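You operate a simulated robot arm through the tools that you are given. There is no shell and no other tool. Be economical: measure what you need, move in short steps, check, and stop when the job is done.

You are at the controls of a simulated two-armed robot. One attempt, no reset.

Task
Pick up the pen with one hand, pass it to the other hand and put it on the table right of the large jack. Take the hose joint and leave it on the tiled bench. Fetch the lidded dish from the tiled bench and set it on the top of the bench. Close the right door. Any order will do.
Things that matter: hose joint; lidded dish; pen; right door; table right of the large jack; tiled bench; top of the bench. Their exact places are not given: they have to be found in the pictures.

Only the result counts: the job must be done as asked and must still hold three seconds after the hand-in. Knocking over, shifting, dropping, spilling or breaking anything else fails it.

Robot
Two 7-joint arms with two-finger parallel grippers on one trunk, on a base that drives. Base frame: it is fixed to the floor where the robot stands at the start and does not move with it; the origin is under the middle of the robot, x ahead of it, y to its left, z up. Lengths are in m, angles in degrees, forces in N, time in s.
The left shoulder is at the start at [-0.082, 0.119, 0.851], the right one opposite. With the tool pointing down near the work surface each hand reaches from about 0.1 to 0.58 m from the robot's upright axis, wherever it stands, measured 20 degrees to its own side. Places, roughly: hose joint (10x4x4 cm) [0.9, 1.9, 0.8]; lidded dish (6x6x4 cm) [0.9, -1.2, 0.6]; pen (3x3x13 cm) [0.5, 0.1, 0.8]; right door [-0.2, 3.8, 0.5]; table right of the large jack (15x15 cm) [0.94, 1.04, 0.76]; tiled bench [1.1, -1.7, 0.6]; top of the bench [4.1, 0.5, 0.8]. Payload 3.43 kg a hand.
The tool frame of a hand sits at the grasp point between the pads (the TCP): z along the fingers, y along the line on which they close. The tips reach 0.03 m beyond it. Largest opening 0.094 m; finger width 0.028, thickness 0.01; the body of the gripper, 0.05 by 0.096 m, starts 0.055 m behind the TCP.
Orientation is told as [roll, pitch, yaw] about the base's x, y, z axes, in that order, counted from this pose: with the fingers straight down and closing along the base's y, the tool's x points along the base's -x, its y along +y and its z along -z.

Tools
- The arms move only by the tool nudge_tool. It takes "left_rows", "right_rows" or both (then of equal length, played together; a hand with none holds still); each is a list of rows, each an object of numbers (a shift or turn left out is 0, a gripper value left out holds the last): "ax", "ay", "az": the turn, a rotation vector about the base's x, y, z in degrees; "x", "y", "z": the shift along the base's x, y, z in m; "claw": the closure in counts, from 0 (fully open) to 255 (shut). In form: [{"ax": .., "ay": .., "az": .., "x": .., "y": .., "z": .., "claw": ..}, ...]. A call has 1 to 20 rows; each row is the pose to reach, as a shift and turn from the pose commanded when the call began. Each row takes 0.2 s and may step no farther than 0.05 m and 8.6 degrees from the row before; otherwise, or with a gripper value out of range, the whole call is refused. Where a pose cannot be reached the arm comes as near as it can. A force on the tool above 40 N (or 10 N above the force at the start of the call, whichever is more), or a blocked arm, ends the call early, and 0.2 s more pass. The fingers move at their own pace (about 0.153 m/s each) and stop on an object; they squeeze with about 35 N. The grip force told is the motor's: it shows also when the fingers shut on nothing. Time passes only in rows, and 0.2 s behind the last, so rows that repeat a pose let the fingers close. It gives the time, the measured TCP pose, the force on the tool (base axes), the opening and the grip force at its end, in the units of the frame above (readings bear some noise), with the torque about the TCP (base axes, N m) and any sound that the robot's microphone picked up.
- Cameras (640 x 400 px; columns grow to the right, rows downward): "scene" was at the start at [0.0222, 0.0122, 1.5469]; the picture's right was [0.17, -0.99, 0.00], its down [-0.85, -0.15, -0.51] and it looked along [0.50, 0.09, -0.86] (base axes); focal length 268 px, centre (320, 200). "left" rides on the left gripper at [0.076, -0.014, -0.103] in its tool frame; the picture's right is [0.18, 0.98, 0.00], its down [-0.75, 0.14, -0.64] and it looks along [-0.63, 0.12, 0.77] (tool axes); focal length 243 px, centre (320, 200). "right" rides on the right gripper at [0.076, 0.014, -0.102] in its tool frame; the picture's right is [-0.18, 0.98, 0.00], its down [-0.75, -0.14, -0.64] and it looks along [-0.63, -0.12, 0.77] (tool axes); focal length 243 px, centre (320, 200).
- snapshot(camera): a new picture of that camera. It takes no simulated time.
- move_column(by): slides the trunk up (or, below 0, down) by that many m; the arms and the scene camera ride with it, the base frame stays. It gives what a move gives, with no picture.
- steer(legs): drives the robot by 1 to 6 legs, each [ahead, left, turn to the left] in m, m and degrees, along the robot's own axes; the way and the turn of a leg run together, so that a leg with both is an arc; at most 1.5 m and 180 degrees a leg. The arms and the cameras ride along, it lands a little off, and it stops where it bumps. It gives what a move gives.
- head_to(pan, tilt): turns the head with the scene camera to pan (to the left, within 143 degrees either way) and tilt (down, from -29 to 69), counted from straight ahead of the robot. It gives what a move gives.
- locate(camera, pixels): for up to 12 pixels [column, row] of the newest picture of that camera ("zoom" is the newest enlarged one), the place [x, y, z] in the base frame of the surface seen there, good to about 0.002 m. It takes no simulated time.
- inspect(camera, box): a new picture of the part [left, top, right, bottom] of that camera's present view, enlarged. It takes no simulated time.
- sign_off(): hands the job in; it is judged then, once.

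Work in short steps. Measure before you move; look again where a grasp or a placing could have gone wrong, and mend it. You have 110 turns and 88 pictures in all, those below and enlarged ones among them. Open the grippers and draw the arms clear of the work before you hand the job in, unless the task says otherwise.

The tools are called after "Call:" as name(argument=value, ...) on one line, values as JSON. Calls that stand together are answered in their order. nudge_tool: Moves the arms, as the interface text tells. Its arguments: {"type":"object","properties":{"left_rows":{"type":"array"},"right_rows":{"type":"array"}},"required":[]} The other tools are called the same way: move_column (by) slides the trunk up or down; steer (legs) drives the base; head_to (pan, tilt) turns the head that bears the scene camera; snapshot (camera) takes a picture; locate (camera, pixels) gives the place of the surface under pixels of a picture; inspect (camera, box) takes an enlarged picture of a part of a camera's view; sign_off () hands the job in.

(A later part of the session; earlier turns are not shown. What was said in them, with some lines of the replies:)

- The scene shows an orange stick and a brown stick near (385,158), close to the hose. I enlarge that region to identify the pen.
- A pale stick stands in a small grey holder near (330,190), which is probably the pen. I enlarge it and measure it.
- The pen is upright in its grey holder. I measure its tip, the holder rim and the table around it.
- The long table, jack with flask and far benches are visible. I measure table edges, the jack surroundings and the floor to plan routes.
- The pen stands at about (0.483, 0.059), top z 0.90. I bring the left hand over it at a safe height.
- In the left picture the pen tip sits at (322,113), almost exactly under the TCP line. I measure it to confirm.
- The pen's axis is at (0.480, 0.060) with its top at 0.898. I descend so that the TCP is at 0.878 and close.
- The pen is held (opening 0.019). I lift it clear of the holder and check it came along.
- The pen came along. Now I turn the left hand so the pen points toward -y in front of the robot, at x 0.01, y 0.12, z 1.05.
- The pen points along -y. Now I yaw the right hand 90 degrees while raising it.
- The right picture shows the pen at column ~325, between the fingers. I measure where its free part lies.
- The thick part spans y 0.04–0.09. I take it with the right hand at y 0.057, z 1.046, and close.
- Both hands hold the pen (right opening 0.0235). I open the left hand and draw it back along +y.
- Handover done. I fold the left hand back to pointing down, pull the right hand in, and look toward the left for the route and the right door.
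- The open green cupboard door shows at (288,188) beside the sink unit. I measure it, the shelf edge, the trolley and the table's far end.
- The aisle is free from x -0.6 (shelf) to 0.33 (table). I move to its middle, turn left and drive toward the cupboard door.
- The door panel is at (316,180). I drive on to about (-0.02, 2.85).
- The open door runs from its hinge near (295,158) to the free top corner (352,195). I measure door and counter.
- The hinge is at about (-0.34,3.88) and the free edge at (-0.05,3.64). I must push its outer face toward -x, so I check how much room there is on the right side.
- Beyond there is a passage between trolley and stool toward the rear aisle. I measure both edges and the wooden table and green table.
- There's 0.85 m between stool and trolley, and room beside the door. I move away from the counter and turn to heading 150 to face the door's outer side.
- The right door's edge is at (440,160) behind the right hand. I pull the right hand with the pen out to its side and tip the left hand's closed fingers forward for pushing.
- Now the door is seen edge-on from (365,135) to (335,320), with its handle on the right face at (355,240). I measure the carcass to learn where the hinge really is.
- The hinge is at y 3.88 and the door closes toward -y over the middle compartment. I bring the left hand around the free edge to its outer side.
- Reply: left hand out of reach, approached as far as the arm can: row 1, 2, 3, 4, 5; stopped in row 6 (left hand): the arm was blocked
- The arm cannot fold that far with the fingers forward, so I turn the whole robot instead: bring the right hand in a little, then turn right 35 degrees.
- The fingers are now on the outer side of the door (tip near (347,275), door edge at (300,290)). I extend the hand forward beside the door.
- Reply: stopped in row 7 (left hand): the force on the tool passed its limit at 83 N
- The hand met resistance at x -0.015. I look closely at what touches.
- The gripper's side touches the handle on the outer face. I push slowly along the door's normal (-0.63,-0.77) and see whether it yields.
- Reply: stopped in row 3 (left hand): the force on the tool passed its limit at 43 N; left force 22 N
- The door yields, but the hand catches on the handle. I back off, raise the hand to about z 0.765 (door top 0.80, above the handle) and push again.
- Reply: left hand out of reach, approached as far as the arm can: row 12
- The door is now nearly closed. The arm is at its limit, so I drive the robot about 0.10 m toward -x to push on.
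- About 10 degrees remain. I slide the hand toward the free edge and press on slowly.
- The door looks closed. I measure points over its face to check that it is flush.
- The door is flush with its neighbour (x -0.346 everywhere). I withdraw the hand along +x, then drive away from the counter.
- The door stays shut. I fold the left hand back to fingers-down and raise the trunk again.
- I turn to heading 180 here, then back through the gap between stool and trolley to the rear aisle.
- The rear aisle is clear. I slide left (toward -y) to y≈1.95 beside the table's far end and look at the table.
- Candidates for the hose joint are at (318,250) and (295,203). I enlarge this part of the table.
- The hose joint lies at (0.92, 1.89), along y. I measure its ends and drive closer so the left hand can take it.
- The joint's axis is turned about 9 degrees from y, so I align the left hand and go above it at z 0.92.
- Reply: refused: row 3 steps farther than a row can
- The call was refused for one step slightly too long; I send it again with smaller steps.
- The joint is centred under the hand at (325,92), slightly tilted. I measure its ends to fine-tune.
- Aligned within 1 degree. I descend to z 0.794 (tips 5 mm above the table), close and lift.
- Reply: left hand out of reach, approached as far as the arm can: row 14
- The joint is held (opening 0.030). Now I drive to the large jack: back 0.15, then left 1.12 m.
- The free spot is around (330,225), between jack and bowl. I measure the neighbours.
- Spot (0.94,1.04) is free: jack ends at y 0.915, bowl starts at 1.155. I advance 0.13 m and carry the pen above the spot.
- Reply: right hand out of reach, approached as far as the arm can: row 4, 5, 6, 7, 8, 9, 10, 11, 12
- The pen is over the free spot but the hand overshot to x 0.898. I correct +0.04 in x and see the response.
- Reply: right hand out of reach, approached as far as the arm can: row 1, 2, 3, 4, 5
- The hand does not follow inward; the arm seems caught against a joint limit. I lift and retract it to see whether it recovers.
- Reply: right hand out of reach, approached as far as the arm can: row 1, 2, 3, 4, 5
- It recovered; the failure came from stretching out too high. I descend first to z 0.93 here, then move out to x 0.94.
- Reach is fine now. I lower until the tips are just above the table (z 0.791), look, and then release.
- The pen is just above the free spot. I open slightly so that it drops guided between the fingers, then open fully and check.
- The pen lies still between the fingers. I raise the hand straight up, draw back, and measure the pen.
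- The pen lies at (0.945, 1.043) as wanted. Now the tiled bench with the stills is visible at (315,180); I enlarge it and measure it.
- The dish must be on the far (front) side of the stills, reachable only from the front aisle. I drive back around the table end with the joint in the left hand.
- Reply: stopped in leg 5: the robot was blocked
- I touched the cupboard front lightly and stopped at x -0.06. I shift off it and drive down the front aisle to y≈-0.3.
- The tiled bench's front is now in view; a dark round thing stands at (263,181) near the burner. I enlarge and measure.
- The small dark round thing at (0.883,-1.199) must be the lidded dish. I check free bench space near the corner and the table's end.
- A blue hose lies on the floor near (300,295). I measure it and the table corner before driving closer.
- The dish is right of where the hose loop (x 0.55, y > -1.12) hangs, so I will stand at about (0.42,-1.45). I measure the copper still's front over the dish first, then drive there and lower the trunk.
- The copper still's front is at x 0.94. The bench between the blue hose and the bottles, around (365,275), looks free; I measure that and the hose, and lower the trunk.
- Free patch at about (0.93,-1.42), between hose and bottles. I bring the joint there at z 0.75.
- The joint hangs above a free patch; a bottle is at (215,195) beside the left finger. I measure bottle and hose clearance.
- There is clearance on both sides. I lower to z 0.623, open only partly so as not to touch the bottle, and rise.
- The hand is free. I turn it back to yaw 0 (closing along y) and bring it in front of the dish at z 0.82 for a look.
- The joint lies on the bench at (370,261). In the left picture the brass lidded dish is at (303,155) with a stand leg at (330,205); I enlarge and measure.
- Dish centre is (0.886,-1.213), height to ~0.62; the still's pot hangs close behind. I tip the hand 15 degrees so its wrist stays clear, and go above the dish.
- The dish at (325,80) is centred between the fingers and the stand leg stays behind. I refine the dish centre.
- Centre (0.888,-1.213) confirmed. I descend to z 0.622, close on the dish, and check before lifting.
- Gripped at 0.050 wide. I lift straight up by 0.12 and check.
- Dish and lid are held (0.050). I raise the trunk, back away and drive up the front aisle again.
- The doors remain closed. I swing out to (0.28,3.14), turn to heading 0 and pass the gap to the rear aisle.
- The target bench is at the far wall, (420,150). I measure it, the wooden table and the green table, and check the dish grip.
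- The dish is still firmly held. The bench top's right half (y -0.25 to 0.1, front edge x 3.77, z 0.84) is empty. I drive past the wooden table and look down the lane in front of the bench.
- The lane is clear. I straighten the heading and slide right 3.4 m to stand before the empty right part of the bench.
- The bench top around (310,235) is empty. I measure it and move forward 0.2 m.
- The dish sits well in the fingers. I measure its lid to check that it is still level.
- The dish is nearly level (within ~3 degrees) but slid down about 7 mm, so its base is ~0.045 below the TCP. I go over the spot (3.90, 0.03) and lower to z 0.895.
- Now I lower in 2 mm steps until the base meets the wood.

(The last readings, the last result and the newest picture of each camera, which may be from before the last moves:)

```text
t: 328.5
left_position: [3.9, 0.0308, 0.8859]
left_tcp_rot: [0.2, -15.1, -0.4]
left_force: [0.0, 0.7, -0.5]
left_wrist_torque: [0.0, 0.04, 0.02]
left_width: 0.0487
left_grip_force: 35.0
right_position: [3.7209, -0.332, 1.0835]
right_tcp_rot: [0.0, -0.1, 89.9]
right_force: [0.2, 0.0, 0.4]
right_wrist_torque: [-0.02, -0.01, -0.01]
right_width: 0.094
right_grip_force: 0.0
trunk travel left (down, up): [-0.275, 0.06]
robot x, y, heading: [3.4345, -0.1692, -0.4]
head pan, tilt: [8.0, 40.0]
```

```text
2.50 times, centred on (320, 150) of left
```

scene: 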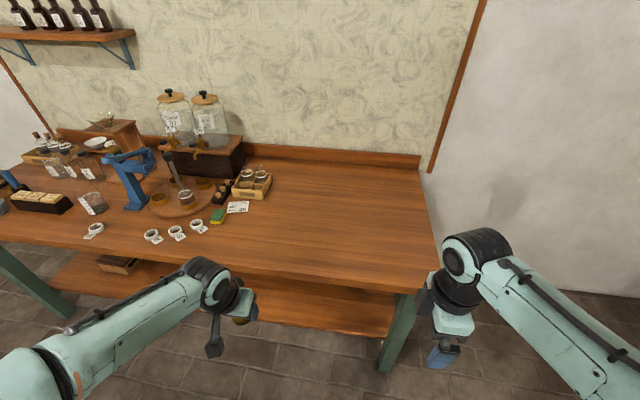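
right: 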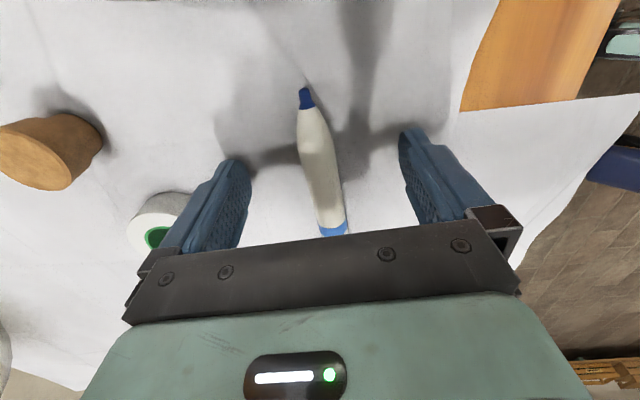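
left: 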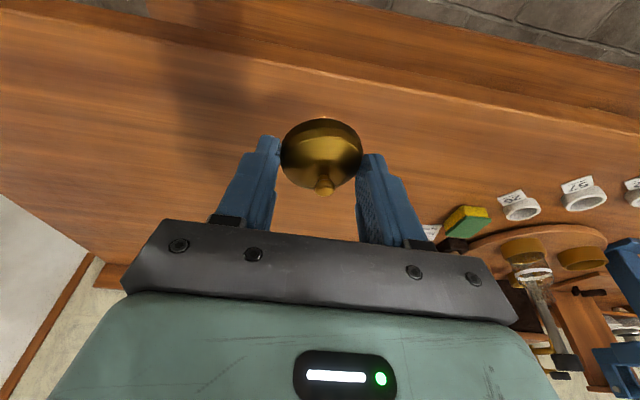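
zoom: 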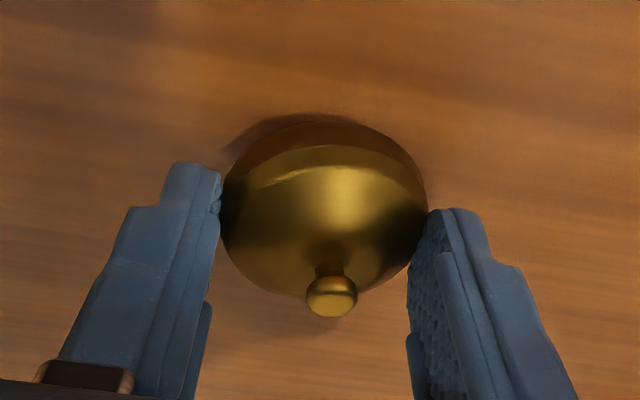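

No contact yet, but the shadow has closed up. I continue in 1.5 mm steps.

Call:
nudge_tool(left_rows=[{"z": -0.0015}, {"z": -0.003}, {"z": -0.003}])

Call:
nudge_tool(left_rows=[{"z": -0.001}, {"z": -0.002}, {"z": -0.002}])

```text
t: 329.3
left_position: [3.8999, 0.0302, 0.8858]
left_tcp_rot: [0.1, -15.4, -0.4]
left_force: [-3.1, 1.9, 15.7]
left_wrist_torque: [0.39, -0.04, 0.04]
left_width: 0.0483
left_grip_force: 34.4
right_position: [3.72, -0.333, 1.0844]
right_tcp_rot: [-0.1, 0.0, 89.9]
right_force: [-0.1, -0.2, -0.3]
right_wrist_torque: [-0.03, -0.05, -0.01]
right_width: 0.0939
right_grip_force: 0.0
trunk travel left (down, up): [-0.275, 0.06]
robot x, y, heading: [3.4334, -0.1695, -0.5]
head pan, tilt: [8.0, 40.0]
```

```text
t: 330.1
left_position: [3.9007, 0.0279, 0.8839]
left_tcp_rot: [0.1, -15.5, -0.4]
left_force: [1.4, 0.5, 25.0]
left_wrist_torque: [0.46, -0.28, 0.01]
left_width: 0.0494
left_grip_force: 35.3
right_position: [3.7202, -0.3322, 1.0856]
right_tcp_rot: [-0.1, 0.0, 89.8]
right_force: [-0.1, -0.3, 0.2]
right_wrist_torque: [0.01, 0.02, 0.0]
right_width: 0.0942
right_grip_force: 0.1
trunk travel left (down, up): [-0.275, 0.06]
robot x, y, heading: [3.4318, -0.1707, -0.3]
head pan, tilt: [8.0, 40.0]
```

Contact is made (25 N). I ease up slightly, open the fingers gently, and withdraw straight up.

Call:
nudge_tool(left_rows=[{"z": 0.002}, {"z": 0.002, "claw": 105}, {"z": 0.002}, {"z": 0.002, "claw": 40}, {"z": 0.002}, {"z": 0.002}])

Call:
inspect(camera="left", box=[220, 70, 420, 230])

```text
t: 331.5
left_position: [3.9006, 0.03, 0.883]
left_tcp_rot: [0.1, -15.1, -0.4]
left_force: [0.2, 0.6, 0.6]
left_wrist_torque: [-0.05, 0.0, -0.02]
left_width: 0.0795
left_grip_force: 0.1
right_position: [3.7208, -0.3325, 1.0836]
right_tcp_rot: [0.1, -0.1, 89.8]
right_force: [-0.3, 0.5, -0.5]
right_wrist_torque: [0.03, -0.02, -0.01]
right_width: 0.0941
right_grip_force: 0.0
trunk travel left (down, up): [-0.275, 0.06]
robot x, y, heading: [3.4323, -0.171, -0.5]
head pan, tilt: [8.0, 40.0]
```

```text
2.50 times, centred on (320, 150) of left
```

zoom: 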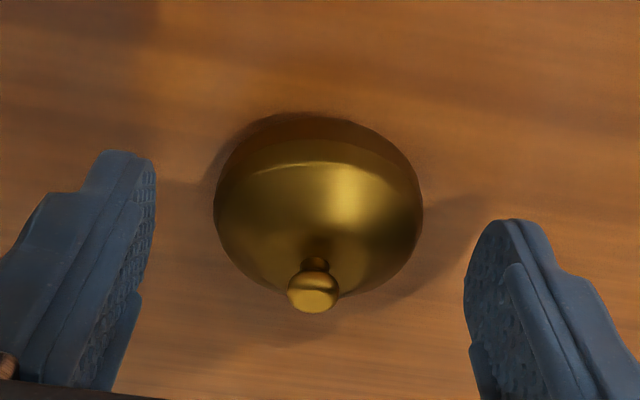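

The dish stands upright with its lid on, free of the fingers. I raise the hand, drive back and check the result.

Call:
nudge_tool(left_rows=[{"z": 0.03}, {"z": 0.06}, {"z": 0.1}, {"z": 0.13}, {"z": 0.14, "x": -0.05}, {"z": 0.14, "x": -0.1}, {"z": 0.14, "x": -0.15}, {"z": 0.14, "x": -0.15, "claw": 0}])

Call:
steer(legs=[[-0.2, 0, 0]])

Call:
snapshot(camera="scene")

Call:
inspect(camera="scene", box=[220, 170, 380, 290])

```text
refused: row 5 steps farther than a row can; nothing moved
```

```text
t: 333.1
left_position: [3.7021, 0.0341, 0.8849]
left_tcp_rot: [0.1, -15.0, -0.2]
left_force: [-0.2, -0.1, 0.3]
left_wrist_torque: [-0.03, 0.02, 0.02]
left_width: 0.0791
left_grip_force: 0.1
right_position: [3.5246, -0.3311, 1.0833]
right_tcp_rot: [0.0, 0.0, 90.2]
right_force: [-0.9, -0.7, -1.3]
right_wrist_torque: [0.0, -0.03, 0.01]
right_width: 0.0936
right_grip_force: 0.1
trunk travel left (down, up): [-0.275, 0.06]
robot x, y, heading: [3.2373, -0.169, -0.0]
head pan, tilt: [8.0, 40.0]
```

```text
7 pictures are left
```

scene: 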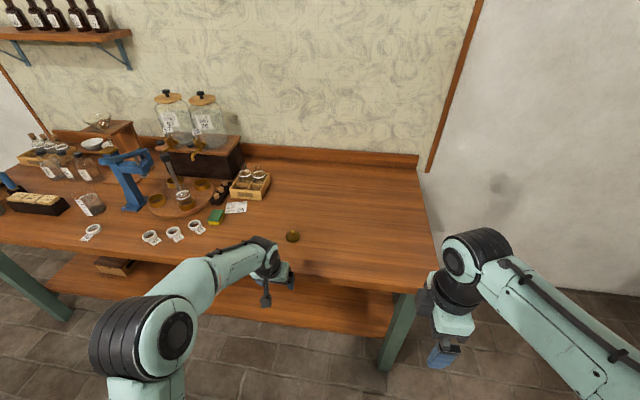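

```text
3.33 times, centred on (300, 230) of scene
```

zoom: 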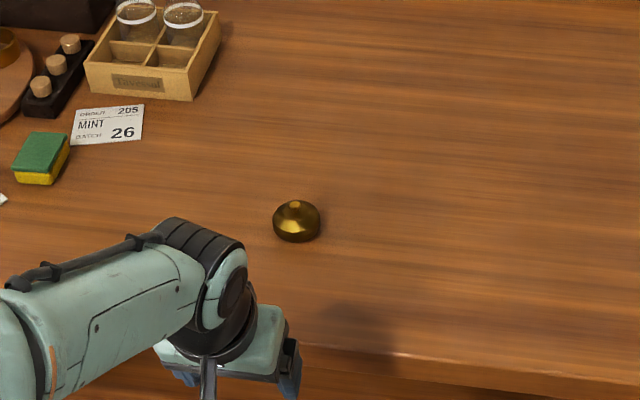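

The lift was refused for a step length, but backing out drew the open fingers clear; the dish stands upright at (292,236). I verify its place and raise the hand.

Call:
locate(camera="zoom", pixels=[[295, 204], [295, 225], [278, 222], [316, 222], [296, 250]])

Call:
nudge_tool(left_rows=[{"x": -0.02, "claw": 0}, {"x": -0.04, "z": 0.03}, {"x": -0.06, "z": 0.07}, {"x": -0.08, "z": 0.11}, {"x": -0.1, "z": 0.15}, {"x": -0.1, "z": 0.15}])

Call:
steer(legs=[[-0.05, 0, 0]])

```text
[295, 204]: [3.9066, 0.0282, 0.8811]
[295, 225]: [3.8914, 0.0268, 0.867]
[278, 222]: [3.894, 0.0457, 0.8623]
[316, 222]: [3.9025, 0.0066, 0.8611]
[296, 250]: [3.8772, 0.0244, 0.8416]
```

```text
t: 334.5
left_position: [3.6037, 0.0319, 1.0342]
left_tcp_rot: [0.1, -15.0, -0.1]
left_force: [0.1, -0.1, -0.5]
left_wrist_torque: [0.01, 0.05, 0.0]
left_width: 0.0939
left_grip_force: 0.0
right_position: [3.5253, -0.3306, 1.0834]
right_tcp_rot: [0.0, 0.0, 90.2]
right_force: [-0.6, -0.5, -0.4]
right_wrist_torque: [0.03, 0.0, 0.03]
right_width: 0.0941
right_grip_force: 0.0
trunk travel left (down, up): [-0.275, 0.06]
robot x, y, heading: [3.2315, -0.1729, 0.2]
head pan, tilt: [8.0, 40.0]
```

```text
t: 335.4
left_position: [3.5529, 0.0336, 1.0335]
left_tcp_rot: [0.1, -15.2, -0.1]
left_force: [0.0, -0.9, -0.3]
left_wrist_torque: [0.01, 0.01, 0.01]
left_width: 0.0942
left_grip_force: 0.1
right_position: [3.4735, -0.3305, 1.0834]
right_tcp_rot: [0.1, 0.0, 90.2]
right_force: [-0.2, -0.1, 0.9]
right_wrist_torque: [0.01, -0.01, 0.01]
right_width: 0.094
right_grip_force: 0.0
trunk travel left (down, up): [-0.275, 0.06]
robot x, y, heading: [3.183, -0.1712, -0.1]
head pan, tilt: [8.0, 40.0]
```

The dish stands upright (0.841 to 0.881). As a last check I look back at the pen on the long table.

Call:
head_to(pan=140, tilt=18)

Call:
inspect(camera="scene", box=[140, 120, 400, 280])

```text
t: 337.6
left_position: [3.5536, 0.0324, 1.034]
left_tcp_rot: [0.1, -15.0, -0.2]
left_force: [1.0, -1.0, 0.9]
left_wrist_torque: [0.0, -0.01, 0.01]
left_width: 0.0941
left_grip_force: 0.1
right_position: [3.474, -0.3301, 1.0838]
right_tcp_rot: [0.0, -0.1, 90.2]
right_force: [0.1, -1.2, 0.7]
right_wrist_torque: [0.01, -0.02, -0.03]
right_width: 0.0942
right_grip_force: 0.0
trunk travel left (down, up): [-0.275, 0.06]
robot x, y, heading: [3.1851, -0.1714, 0.0]
head pan, tilt: [140.0, 18.0]
```

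```text
2.46 times, centred on (270, 200) of scene
```

zoom: 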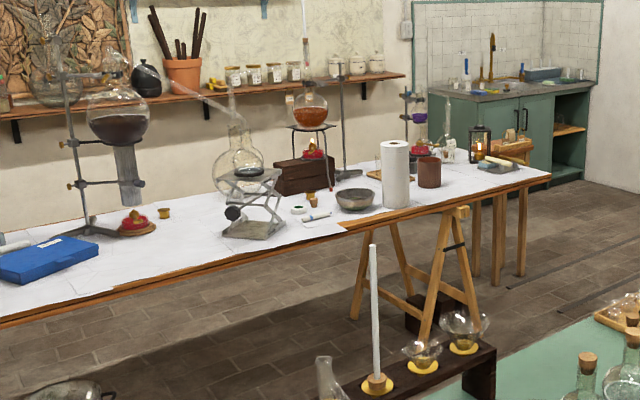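

The pen still lies right of the large jack, the cupboard doors are shut, and both hands are empty and clear, so I hand the job in.

Call:
sign_off()

```text
The job is handed in.
```

I handed the job in with all four tasks done. I checked each result in the pictures, but I haven't seen the verdict.

- **Pen:** I passed it from the left hand to the right and laid it on the table right of the large jack. It dropped about 2 cm between the open fingers on release.
- **Hose joint:** it is on the tiled bench, between the blue hose and the bottles.
- **Lidded dish:** it stands upright with its lid on, on the empty right part of the bench top.
- **Right door:** it is shut, flush with the left door.

The base touched the closed cupboard front once while driving. I saw nothing moved by it, and both doors were still shut in the last picture.
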